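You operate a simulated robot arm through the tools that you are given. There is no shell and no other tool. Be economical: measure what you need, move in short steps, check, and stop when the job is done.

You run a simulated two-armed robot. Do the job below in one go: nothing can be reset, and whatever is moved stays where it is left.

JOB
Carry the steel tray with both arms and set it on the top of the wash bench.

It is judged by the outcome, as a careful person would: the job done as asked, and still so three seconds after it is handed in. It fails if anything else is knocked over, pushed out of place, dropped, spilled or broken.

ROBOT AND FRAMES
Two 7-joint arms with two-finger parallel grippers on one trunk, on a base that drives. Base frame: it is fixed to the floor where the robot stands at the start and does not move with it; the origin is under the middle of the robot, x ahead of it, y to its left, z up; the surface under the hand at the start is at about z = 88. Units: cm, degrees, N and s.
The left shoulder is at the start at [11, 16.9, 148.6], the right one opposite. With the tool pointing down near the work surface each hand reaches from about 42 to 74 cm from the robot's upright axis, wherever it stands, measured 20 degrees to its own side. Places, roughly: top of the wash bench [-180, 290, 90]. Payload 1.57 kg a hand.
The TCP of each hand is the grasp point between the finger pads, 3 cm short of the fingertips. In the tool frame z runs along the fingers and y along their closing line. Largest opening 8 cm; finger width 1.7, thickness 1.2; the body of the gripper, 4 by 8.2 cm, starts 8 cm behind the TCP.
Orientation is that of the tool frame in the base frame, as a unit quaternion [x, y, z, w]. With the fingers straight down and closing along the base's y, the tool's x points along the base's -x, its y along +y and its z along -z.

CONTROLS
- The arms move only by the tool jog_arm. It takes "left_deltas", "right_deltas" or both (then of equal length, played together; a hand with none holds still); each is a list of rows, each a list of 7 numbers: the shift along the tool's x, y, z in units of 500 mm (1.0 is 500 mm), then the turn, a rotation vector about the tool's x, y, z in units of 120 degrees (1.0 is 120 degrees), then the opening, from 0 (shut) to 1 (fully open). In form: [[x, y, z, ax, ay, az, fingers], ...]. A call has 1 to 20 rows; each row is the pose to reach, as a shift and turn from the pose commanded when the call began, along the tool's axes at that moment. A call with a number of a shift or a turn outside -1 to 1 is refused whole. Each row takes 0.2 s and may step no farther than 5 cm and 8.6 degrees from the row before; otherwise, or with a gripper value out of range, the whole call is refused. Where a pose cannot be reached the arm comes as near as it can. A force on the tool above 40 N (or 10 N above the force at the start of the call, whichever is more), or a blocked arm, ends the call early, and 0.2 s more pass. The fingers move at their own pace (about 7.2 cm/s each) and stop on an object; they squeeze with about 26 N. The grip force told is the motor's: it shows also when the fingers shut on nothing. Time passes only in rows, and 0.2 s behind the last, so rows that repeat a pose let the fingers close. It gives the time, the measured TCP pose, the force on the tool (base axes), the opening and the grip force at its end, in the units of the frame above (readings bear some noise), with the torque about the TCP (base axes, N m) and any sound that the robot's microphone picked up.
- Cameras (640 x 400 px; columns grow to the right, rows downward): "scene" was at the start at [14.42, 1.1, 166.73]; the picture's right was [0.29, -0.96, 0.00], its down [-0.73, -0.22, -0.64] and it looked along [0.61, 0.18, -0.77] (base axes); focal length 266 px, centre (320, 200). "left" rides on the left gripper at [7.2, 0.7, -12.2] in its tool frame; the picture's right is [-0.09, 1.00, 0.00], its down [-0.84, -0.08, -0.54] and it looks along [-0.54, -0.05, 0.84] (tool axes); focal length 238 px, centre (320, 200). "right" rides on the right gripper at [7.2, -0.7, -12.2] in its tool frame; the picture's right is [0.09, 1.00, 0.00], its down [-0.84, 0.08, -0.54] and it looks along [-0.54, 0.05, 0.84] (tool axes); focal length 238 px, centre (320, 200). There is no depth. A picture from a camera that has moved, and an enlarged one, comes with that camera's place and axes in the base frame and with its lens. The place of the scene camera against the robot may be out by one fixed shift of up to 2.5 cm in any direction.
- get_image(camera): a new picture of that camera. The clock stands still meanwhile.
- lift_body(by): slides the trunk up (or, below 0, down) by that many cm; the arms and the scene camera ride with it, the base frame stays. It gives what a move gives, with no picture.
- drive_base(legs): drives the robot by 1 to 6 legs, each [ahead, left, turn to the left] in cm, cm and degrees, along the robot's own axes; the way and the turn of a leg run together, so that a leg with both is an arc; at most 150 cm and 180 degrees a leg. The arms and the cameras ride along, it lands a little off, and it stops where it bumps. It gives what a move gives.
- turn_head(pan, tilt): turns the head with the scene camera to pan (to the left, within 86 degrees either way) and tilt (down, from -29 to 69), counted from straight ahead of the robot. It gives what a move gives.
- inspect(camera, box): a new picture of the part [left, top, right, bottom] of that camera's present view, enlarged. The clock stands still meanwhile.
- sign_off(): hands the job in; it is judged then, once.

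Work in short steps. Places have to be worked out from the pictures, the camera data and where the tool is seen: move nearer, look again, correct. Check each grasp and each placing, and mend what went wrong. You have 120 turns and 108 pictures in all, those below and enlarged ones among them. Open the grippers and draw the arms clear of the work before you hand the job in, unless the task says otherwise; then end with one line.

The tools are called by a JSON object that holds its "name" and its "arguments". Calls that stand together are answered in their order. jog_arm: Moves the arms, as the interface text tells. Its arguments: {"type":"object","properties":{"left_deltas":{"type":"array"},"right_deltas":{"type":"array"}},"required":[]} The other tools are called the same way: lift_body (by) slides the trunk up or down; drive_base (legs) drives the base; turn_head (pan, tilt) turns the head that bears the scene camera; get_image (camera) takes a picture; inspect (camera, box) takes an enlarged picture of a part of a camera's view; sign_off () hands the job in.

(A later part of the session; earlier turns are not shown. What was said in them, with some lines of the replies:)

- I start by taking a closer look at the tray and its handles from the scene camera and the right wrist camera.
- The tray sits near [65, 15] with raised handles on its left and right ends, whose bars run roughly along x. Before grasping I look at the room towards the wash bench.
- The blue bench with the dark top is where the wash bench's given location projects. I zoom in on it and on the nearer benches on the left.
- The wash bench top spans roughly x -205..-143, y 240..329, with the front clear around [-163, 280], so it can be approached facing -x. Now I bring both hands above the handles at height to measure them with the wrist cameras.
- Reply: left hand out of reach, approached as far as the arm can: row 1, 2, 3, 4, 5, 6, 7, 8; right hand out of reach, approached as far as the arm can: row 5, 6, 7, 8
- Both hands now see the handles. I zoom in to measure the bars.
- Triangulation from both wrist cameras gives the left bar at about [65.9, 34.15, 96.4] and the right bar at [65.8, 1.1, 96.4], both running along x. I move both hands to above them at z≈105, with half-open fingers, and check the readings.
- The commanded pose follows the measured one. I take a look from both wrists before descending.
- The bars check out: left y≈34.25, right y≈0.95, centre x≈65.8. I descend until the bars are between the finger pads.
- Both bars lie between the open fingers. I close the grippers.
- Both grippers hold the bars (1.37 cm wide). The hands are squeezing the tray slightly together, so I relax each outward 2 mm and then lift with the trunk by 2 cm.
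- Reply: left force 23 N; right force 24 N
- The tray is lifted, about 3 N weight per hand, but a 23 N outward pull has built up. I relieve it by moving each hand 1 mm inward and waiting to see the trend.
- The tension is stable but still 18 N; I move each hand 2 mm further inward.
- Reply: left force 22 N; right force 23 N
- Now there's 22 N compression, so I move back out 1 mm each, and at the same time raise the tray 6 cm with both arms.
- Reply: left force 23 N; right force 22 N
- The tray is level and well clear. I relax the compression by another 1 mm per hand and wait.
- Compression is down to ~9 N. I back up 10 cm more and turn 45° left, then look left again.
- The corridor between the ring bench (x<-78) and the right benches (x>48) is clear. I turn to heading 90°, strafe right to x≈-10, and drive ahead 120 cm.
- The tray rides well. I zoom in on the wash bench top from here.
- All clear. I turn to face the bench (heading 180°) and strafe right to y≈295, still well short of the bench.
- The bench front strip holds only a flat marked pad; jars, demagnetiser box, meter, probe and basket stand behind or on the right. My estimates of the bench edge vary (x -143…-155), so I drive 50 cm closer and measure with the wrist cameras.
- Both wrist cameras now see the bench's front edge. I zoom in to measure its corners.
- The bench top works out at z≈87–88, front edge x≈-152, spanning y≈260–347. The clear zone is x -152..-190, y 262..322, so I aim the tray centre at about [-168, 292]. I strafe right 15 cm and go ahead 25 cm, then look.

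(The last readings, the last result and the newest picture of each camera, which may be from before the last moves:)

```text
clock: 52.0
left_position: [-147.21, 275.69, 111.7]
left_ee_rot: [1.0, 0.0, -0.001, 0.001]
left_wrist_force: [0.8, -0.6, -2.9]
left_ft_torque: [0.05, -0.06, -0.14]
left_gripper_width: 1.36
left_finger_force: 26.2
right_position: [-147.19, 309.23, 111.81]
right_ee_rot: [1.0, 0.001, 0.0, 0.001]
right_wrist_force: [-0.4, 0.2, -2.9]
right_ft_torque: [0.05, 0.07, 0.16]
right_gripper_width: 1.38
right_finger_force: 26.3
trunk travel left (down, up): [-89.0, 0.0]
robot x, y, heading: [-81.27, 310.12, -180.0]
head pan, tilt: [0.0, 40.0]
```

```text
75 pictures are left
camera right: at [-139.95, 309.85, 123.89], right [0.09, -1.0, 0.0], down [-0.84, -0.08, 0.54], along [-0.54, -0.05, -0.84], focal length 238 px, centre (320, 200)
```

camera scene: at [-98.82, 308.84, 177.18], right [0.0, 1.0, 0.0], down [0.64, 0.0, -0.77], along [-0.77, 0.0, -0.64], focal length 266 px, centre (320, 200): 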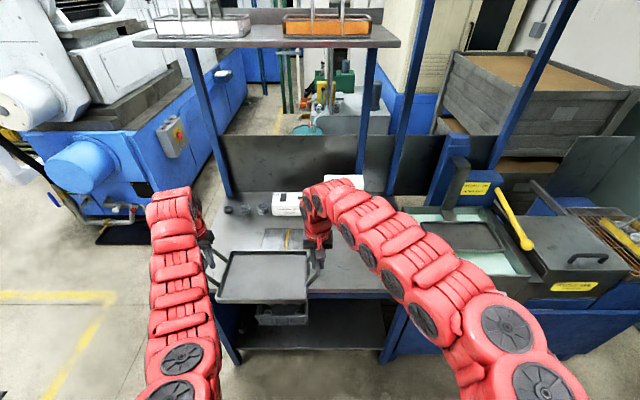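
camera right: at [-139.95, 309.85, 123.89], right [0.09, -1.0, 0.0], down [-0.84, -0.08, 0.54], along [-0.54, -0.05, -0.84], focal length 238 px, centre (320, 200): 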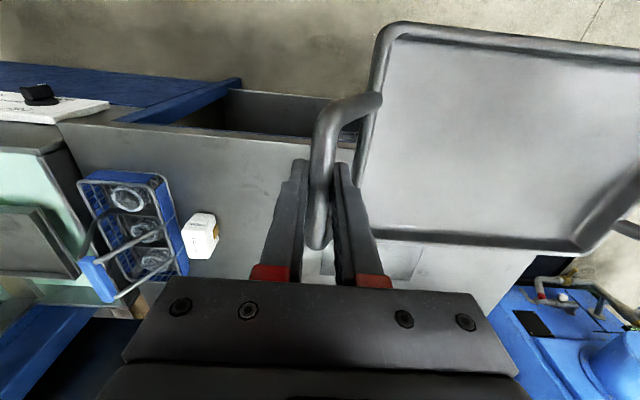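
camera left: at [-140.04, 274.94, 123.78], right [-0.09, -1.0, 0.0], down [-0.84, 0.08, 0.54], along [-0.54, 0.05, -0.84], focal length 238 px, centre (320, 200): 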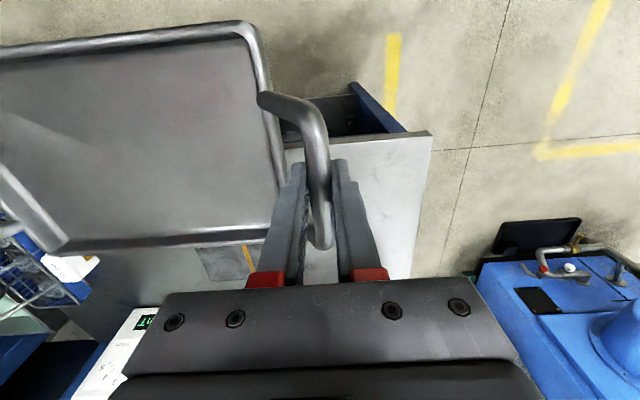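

Two-view triangulation gives the bench top at z≈86.5, with corners at [-153, 258.6] and [-153, 348.7]; the way is free. I drive 21 cm ahead so the tray is above its spot.

{"name": "drive_base", "arguments": {"legs": [[21, 0, 0]]}}

{"name": "get_image", "arguments": {"camera": "scene"}}

{"name": "get_image", "arguments": {"camera": "left"}}

{"name": "get_image", "arguments": {"camera": "right"}}

```text
clock: 53.6
left_position: [-168.06, 275.7, 111.81]
left_ee_rot: [1.0, 0.0, -0.001, 0.001]
left_wrist_force: [0.2, 0.1, -2.5]
left_ft_torque: [-0.01, -0.03, -0.18]
left_gripper_width: 1.38
left_finger_force: 25.7
right_position: [-167.94, 309.19, 111.87]
right_ee_rot: [1.0, 0.0, 0.001, 0.0]
right_wrist_force: [1.2, 0.6, -2.0]
right_ft_torque: [0.0, 0.0, 0.14]
right_gripper_width: 1.36
right_finger_force: 25.9
trunk travel left (down, up): [-89.0, 0.0]
robot x, y, heading: [-102.03, 309.82, -179.9]
head pan, tilt: [0.0, 40.0]
```

```text
74 pictures are left
camera scene: at [-119.55, 308.81, 177.19], right [0.0, 1.0, 0.0], down [0.64, 0.0, -0.77], along [-0.77, 0.0, -0.64], focal length 266 px, centre (320, 200)
```

scene: 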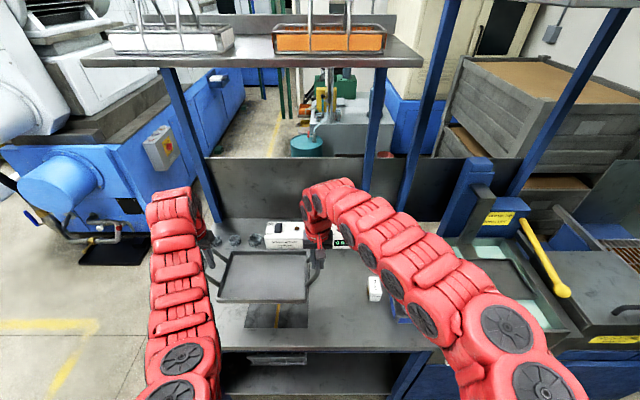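

```text
73 pictures are left
camera left: at [-160.82, 274.91, 123.82], right [-0.09, -1.0, 0.0], down [-0.84, 0.08, 0.54], along [-0.54, 0.05, -0.84], focal length 238 px, centre (320, 200)
```

left: 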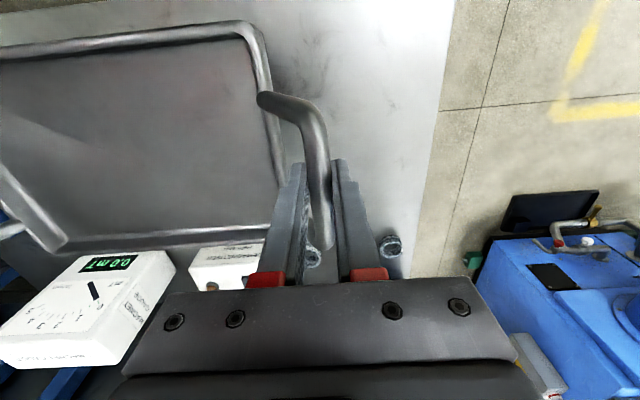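

```text
72 pictures are left
camera right: at [-160.71, 309.82, 123.94], right [0.09, -1.0, 0.0], down [-0.84, -0.08, 0.54], along [-0.54, -0.05, -0.84], focal length 238 px, centre (320, 200)
```

right: 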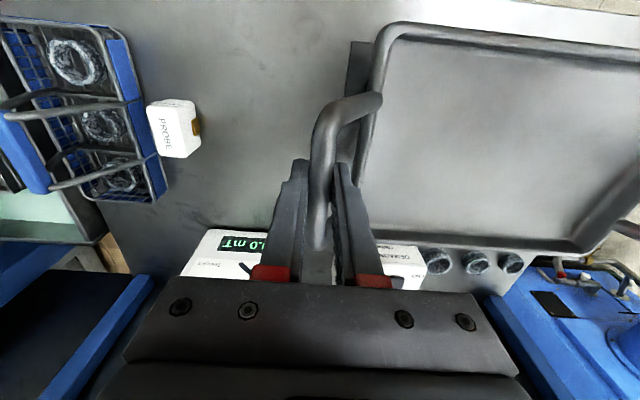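

The tray hovers over the clear area: boxes begin at x≈-194, the probe at y≈327, and the pad is flat. I lower with the trunk 13 cm, leaving ~3–4 cm.

{"name": "lift_body", "arguments": {"by": -13}}

{"name": "get_image", "arguments": {"camera": "left"}}

{"name": "get_image", "arguments": {"camera": "right"}}

{"name": "get_image", "arguments": {"camera": "scene"}}

```text
clock: 55.2
left_position: [-168.32, 275.72, 98.65]
left_ee_rot: [1.0, 0.0, -0.002, -0.001]
left_wrist_force: [0.2, 0.2, -2.5]
left_ft_torque: [0.0, 0.04, -0.24]
left_gripper_width: 1.36
left_finger_force: 25.8
right_position: [-168.1, 309.35, 98.7]
right_ee_rot: [1.0, -0.001, 0.0, 0.0]
right_wrist_force: [0.3, 0.9, -2.8]
right_ft_torque: [-0.02, -0.1, 0.11]
right_gripper_width: 1.36
right_finger_force: 25.5
trunk travel left (down, up): [-76.0, 13.0]
robot x, y, heading: [-102.32, 309.78, -179.8]
head pan, tilt: [0.0, 40.0]
```

```text
71 pictures are left
camera left: at [-160.98, 274.91, 110.74], right [-0.09, -1.0, 0.0], down [-0.84, 0.08, 0.54], along [-0.54, 0.05, -0.84], focal length 238 px, centre (320, 200)
```

left: 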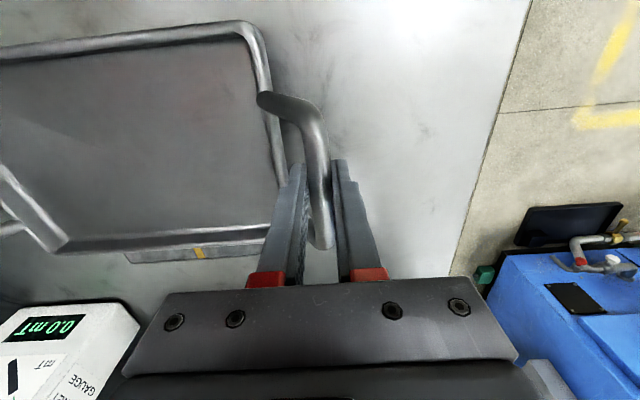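

```text
70 pictures are left
camera right: at [-160.87, 309.82, 110.85], right [0.09, -1.0, 0.0], down [-0.84, -0.08, 0.54], along [-0.54, -0.05, -0.84], focal length 238 px, centre (320, 200)
```

right: 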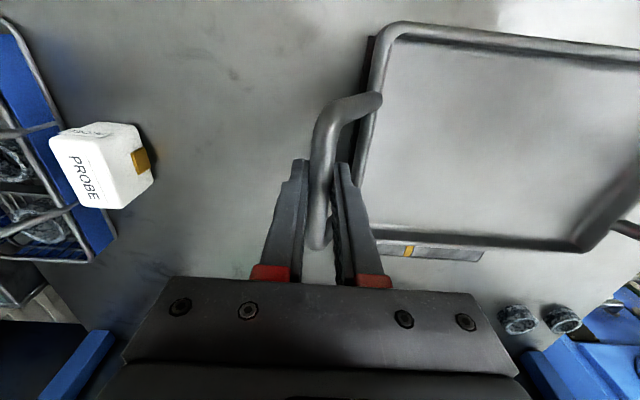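

```text
69 pictures are left
camera scene: at [-119.79, 308.8, 164.17], right [0.0, 1.0, 0.0], down [0.64, 0.0, -0.77], along [-0.77, 0.0, -0.64], focal length 266 px, centre (320, 200)
```

scene: 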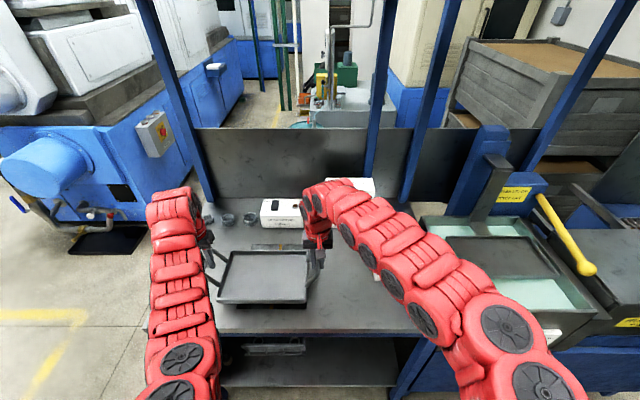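

Clear on all sides. I lower 2.5 cm with both arms slowly.

{"name": "jog_arm", "arguments": {"left_deltas": [[0, 0, 0.012, 0, 0, 0, 0], [0, 0, 0.024, 0, 0, 0, 0], [0, 0, 0.036, 0, 0, 0, 0], [0, 0, 0.05, 0, 0, 0, 0], [0, 0, 0.05, 0, 0, 0, 0]], "right_deltas": [[0, 0, 0.012, 0, 0, 0, 0], [0, 0, 0.024, 0, 0, 0, 0], [0, 0, 0.036, 0, 0, 0, 0], [0, 0, 0.05, 0, 0, 0, 0], [0, 0, 0.05, 0, 0, 0, 0]]}}

```text
clock: 56.4
left_position: [-168.17, 275.79, 96.05]
left_ee_rot: [1.0, 0.0, -0.001, 0.0]
left_wrist_force: [1.0, 2.0, -3.9]
left_ft_torque: [-0.02, -0.2, -0.28]
left_gripper_width: 1.37
left_finger_force: 26.5
right_position: [-168.04, 309.38, 96.18]
right_ee_rot: [1.0, -0.001, 0.0, 0.001]
right_wrist_force: [-1.1, 0.0, -3.1]
right_ft_torque: [-0.02, 0.17, 0.06]
right_gripper_width: 1.35
right_finger_force: 25.8
trunk travel left (down, up): [-76.0, 13.0]
robot x, y, heading: [-102.36, 310.01, -179.9]
head pan, tilt: [0.0, 40.0]
```

No contact yet. I go on in 3 mm steps, watching the vertical force.

{"name": "jog_arm", "arguments": {"left_deltas": [[0, 0, 0.006, 0, 0, 0, 0], [0, 0, 0.012, 0, 0, 0, 0], [0, 0, 0.018, 0, 0, 0, 0], [0, 0, 0.018, 0, 0, 0, 0]], "right_deltas": [[0, 0, 0.006, 0, 0, 0, 0], [0, 0, 0.012, 0, 0, 0, 0], [0, 0, 0.018, 0, 0, 0, 0], [0, 0, 0.018, 0, 0, 0, 0]]}}

```text
clock: 57.4
left_position: [-168.37, 275.75, 95.24]
left_ee_rot: [1.0, 0.0, 0.0, 0.0]
left_wrist_force: [0.0, 2.3, -3.1]
left_ft_torque: [0.06, 0.21, -0.27]
left_gripper_width: 1.37
left_finger_force: 25.8
right_position: [-168.06, 309.26, 95.25]
right_ee_rot: [1.0, 0.0, 0.001, 0.0]
right_wrist_force: [-0.5, -2.4, -2.8]
right_ft_torque: [0.04, -0.21, 0.13]
right_gripper_width: 1.36
right_finger_force: 25.7
trunk travel left (down, up): [-76.0, 13.0]
robot x, y, heading: [-102.04, 309.97, -180.2]
head pan, tilt: [0.0, 40.0]
```

{"name": "jog_arm", "arguments": {"left_deltas": [[0, 0, 0.004, 0, 0, 0, 0], [0, 0, 0.008, 0, 0, 0, 0], [0, 0, 0.008, 0, 0, 0, 0]], "right_deltas": [[0, 0, 0.004, 0, 0, 0, 0], [0, 0, 0.008, 0, 0, 0, 0], [0, 0, 0.008, 0, 0, 0, 0]]}}

{"name": "jog_arm", "arguments": {"left_deltas": [[0, 0, 0.004, 0, 0, 0, 0], [0, 0, 0.008, 0, 0, 0, 0], [0, 0, 0.008, 0, 0, 0, 0]], "right_deltas": [[0, 0, 0.004, 0, 0, 0, 0], [0, 0, 0.008, 0, 0, 0, 0], [0, 0, 0.008, 0, 0, 0, 0]]}}

```text
clock: 58.2
left_position: [-168.21, 275.7, 94.83]
left_ee_rot: [1.0, 0.0, 0.0, -0.001]
left_wrist_force: [1.1, 1.8, -3.1]
left_ft_torque: [-0.01, 0.25, -0.19]
left_gripper_width: 1.38
left_finger_force: 26.5
right_position: [-168.09, 309.47, 94.83]
right_ee_rot: [1.0, 0.001, 0.001, -0.001]
right_wrist_force: [-0.7, -1.5, -2.6]
right_ft_torque: [0.0, -0.24, 0.14]
right_gripper_width: 1.37
right_finger_force: 26.2
trunk travel left (down, up): [-76.0, 13.0]
robot x, y, heading: [-102.08, 309.75, -179.9]
head pan, tilt: [0.0, 40.0]
```

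```text
clock: 59.0
left_position: [-168.28, 275.83, 94.62]
left_ee_rot: [1.0, -0.001, -0.003, 0.0]
left_wrist_force: [-4.7, 1.5, 18.9]
left_ft_torque: [0.0, -0.29, -0.21]
left_gripper_width: 1.35
left_finger_force: 26.0
right_position: [-168.13, 309.22, 94.68]
right_ee_rot: [1.0, 0.001, -0.001, 0.0]
right_wrist_force: [-3.8, -2.6, 5.0]
right_ft_torque: [-0.04, -0.72, 0.07]
right_gripper_width: 1.33
right_finger_force: 26.6
trunk travel left (down, up): [-76.0, 13.0]
robot x, y, heading: [-102.75, 309.84, -180.1]
head pan, tilt: [0.0, 40.0]
```

Contact on both hands at TCP z≈94.65: the tray is down. I ease 1 mm and open the fingers partly.

{"name": "jog_arm", "arguments": {"left_deltas": [[0, 0, -0.002, 0, 0, 0, 0], [0, 0, -0.002, 0, 0, 0, 0], [0, 0, -0.002, 0, 0, 0, 0.2], [0, 0, -0.002, 0, 0, 0, 0.4], [0, 0, -0.002, 0, 0, 0, 0.45], [0, 0, -0.002, 0, 0, 0, 0.45]], "right_deltas": [[0, 0, -0.002, 0, 0, 0, 0], [0, 0, -0.002, 0, 0, 0, 0], [0, 0, -0.002, 0, 0, 0, 0.2], [0, 0, -0.002, 0, 0, 0, 0.4], [0, 0, -0.002, 0, 0, 0, 0.45], [0, 0, -0.002, 0, 0, 0, 0.45]]}}

{"name": "get_image", "arguments": {"camera": "left"}}

{"name": "get_image", "arguments": {"camera": "right"}}

```text
clock: 60.4
left_position: [-168.19, 275.77, 94.48]
left_ee_rot: [1.0, 0.0, -0.001, 0.0]
left_wrist_force: [-0.7, 0.6, -0.6]
left_ft_torque: [0.01, 0.0, 0.01]
left_gripper_width: 3.58
left_finger_force: 0.0
right_position: [-168.17, 309.25, 94.74]
right_ee_rot: [1.0, -0.001, 0.0, 0.0]
right_wrist_force: [0.4, 0.0, -0.3]
right_ft_torque: [-0.02, -0.01, 0.0]
right_gripper_width: 3.62
right_finger_force: 0.0
trunk travel left (down, up): [-76.0, 13.0]
robot x, y, heading: [-102.22, 309.91, -180.1]
head pan, tilt: [0.0, 40.0]
```

```text
68 pictures are left
camera left: at [-160.98, 274.89, 106.6], right [-0.09, -1.0, 0.0], down [-0.84, 0.08, 0.54], along [-0.54, 0.05, -0.84], focal length 238 px, centre (320, 200)
```

left: 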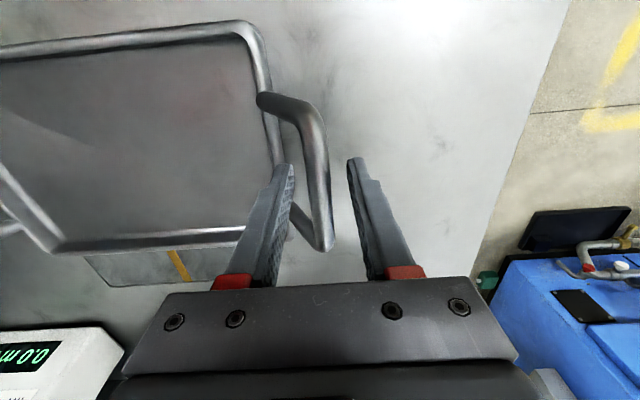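

```text
67 pictures are left
camera right: at [-160.81, 309.78, 106.76], right [0.09, -1.0, 0.0], down [-0.84, -0.08, 0.54], along [-0.54, -0.05, -0.84], focal length 238 px, centre (320, 200)
```

right: 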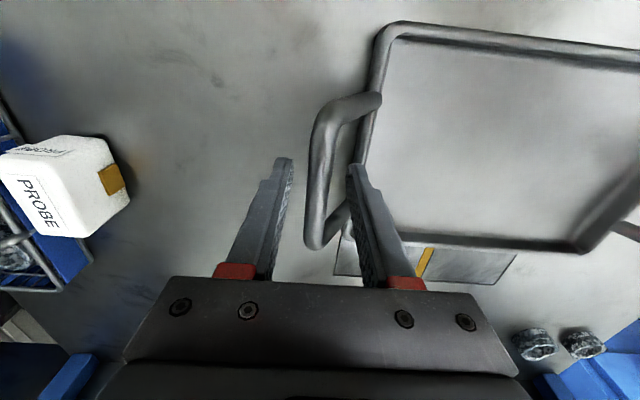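

Released cleanly, with bars free between the fingers and forces at zero. I raise straight up with the trunk 12 cm and look.

{"name": "lift_body", "arguments": {"by": 12}}

{"name": "get_image", "arguments": {"camera": "left"}}

{"name": "get_image", "arguments": {"camera": "right"}}

```text
clock: 61.9
left_position: [-168.29, 275.74, 106.49]
left_ee_rot: [1.0, 0.0, 0.0, -0.001]
left_wrist_force: [0.3, -0.2, -1.1]
left_ft_torque: [0.0, 0.01, 0.0]
left_gripper_width: 3.61
left_finger_force: 0.0
right_position: [-168.23, 309.28, 106.53]
right_ee_rot: [1.0, -0.001, 0.0, 0.001]
right_wrist_force: [0.6, -0.2, 0.1]
right_ft_torque: [0.03, -0.01, -0.03]
right_gripper_width: 3.62
right_finger_force: 0.0
trunk travel left (down, up): [-88.0, 1.0]
robot x, y, heading: [-102.43, 309.77, -179.8]
head pan, tilt: [0.0, 40.0]
```

```text
66 pictures are left
camera left: at [-161.02, 274.88, 118.57], right [-0.09, -1.0, 0.0], down [-0.84, 0.08, 0.54], along [-0.54, 0.05, -0.84], focal length 238 px, centre (320, 200)
```

left: 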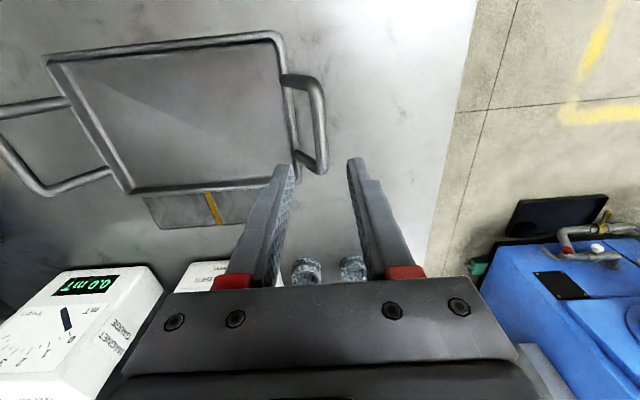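

```text
65 pictures are left
camera right: at [-160.84, 309.76, 118.73], right [0.09, -1.0, 0.0], down [-0.84, -0.08, 0.54], along [-0.54, -0.05, -0.84], focal length 238 px, centre (320, 200)
```

right: 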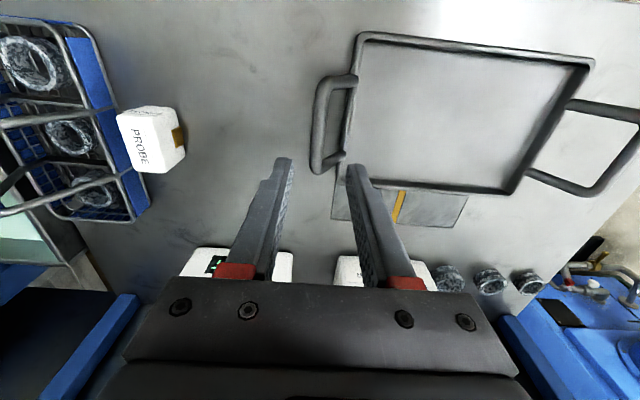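

The tray stands flat on the bench top, nothing else disturbed. I back the robot away 40 cm with the grippers open and check once more.

{"name": "drive_base", "arguments": {"legs": [[-40, 0, 0]]}}

{"name": "get_image", "arguments": {"camera": "scene"}}

{"name": "jog_arm", "arguments": {"left_deltas": [[0, 0, 0, 0, 0, 0, 1], [0, 0, 0, 0, 0, 0, 1], [0, 0, 0, 0, 0, 0, 1]], "right_deltas": [[0, 0, 0, 0, 0, 0, 1], [0, 0, 0, 0, 0, 0, 1], [0, 0, 0, 0, 0, 0, 1]]}}

```text
clock: 64.3
left_position: [-128.75, 275.99, 106.39]
left_ee_rot: [1.0, -0.001, 0.0, -0.001]
left_wrist_force: [-0.5, -0.3, 0.4]
left_ft_torque: [-0.02, -0.01, -0.01]
left_gripper_width: 3.6
left_finger_force: 0.1
right_position: [-128.58, 309.38, 106.58]
right_ee_rot: [1.0, -0.002, 0.0, 0.0]
right_wrist_force: [-0.3, 0.5, -0.9]
right_ft_torque: [0.02, -0.01, 0.04]
right_gripper_width: 3.59
right_finger_force: 0.0
trunk travel left (down, up): [-88.0, 1.0]
robot x, y, heading: [-62.51, 310.12, 179.8]
head pan, tilt: [0.0, 40.0]
```

```text
64 pictures are left
camera scene: at [-80.25, 308.82, 176.15], right [0.0, 1.0, 0.0], down [0.64, 0.0, -0.77], along [-0.77, 0.0, -0.64], focal length 266 px, centre (320, 200)
```

scene: 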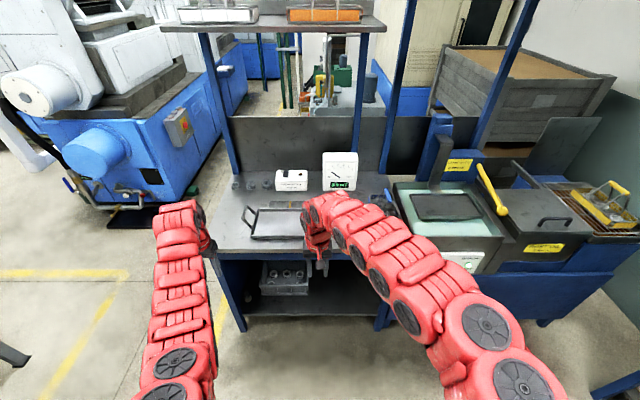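

```text
clock: 65.2
left_position: [-128.62, 276.01, 106.55]
left_ee_rot: [1.0, -0.001, -0.001, 0.0]
left_wrist_force: [0.0, -1.0, 0.5]
left_ft_torque: [0.01, 0.0, 0.01]
left_gripper_width: 7.98
left_finger_force: 0.0
right_position: [-128.31, 309.52, 106.66]
right_ee_rot: [1.0, -0.003, 0.0, -0.001]
right_wrist_force: [-0.6, 0.7, 0.0]
right_ft_torque: [0.01, 0.01, 0.0]
right_gripper_width: 8.0
right_finger_force: 0.1
trunk travel left (down, up): [-88.0, 1.0]
robot x, y, heading: [-62.63, 309.92, 179.6]
head pan, tilt: [0.0, 40.0]
```

The tray is on the bench top, the grippers are open and clear, and everything else is in place. I hand the job in.

{"name": "sign_off", "arguments": {}}

```text
The job is handed in.
```

The steel tray was carried with both arms and now stands flat on top of the wash bench, over the flat marked pad near the front edge, with the grippers open and clear and nothing else seen to have moved.
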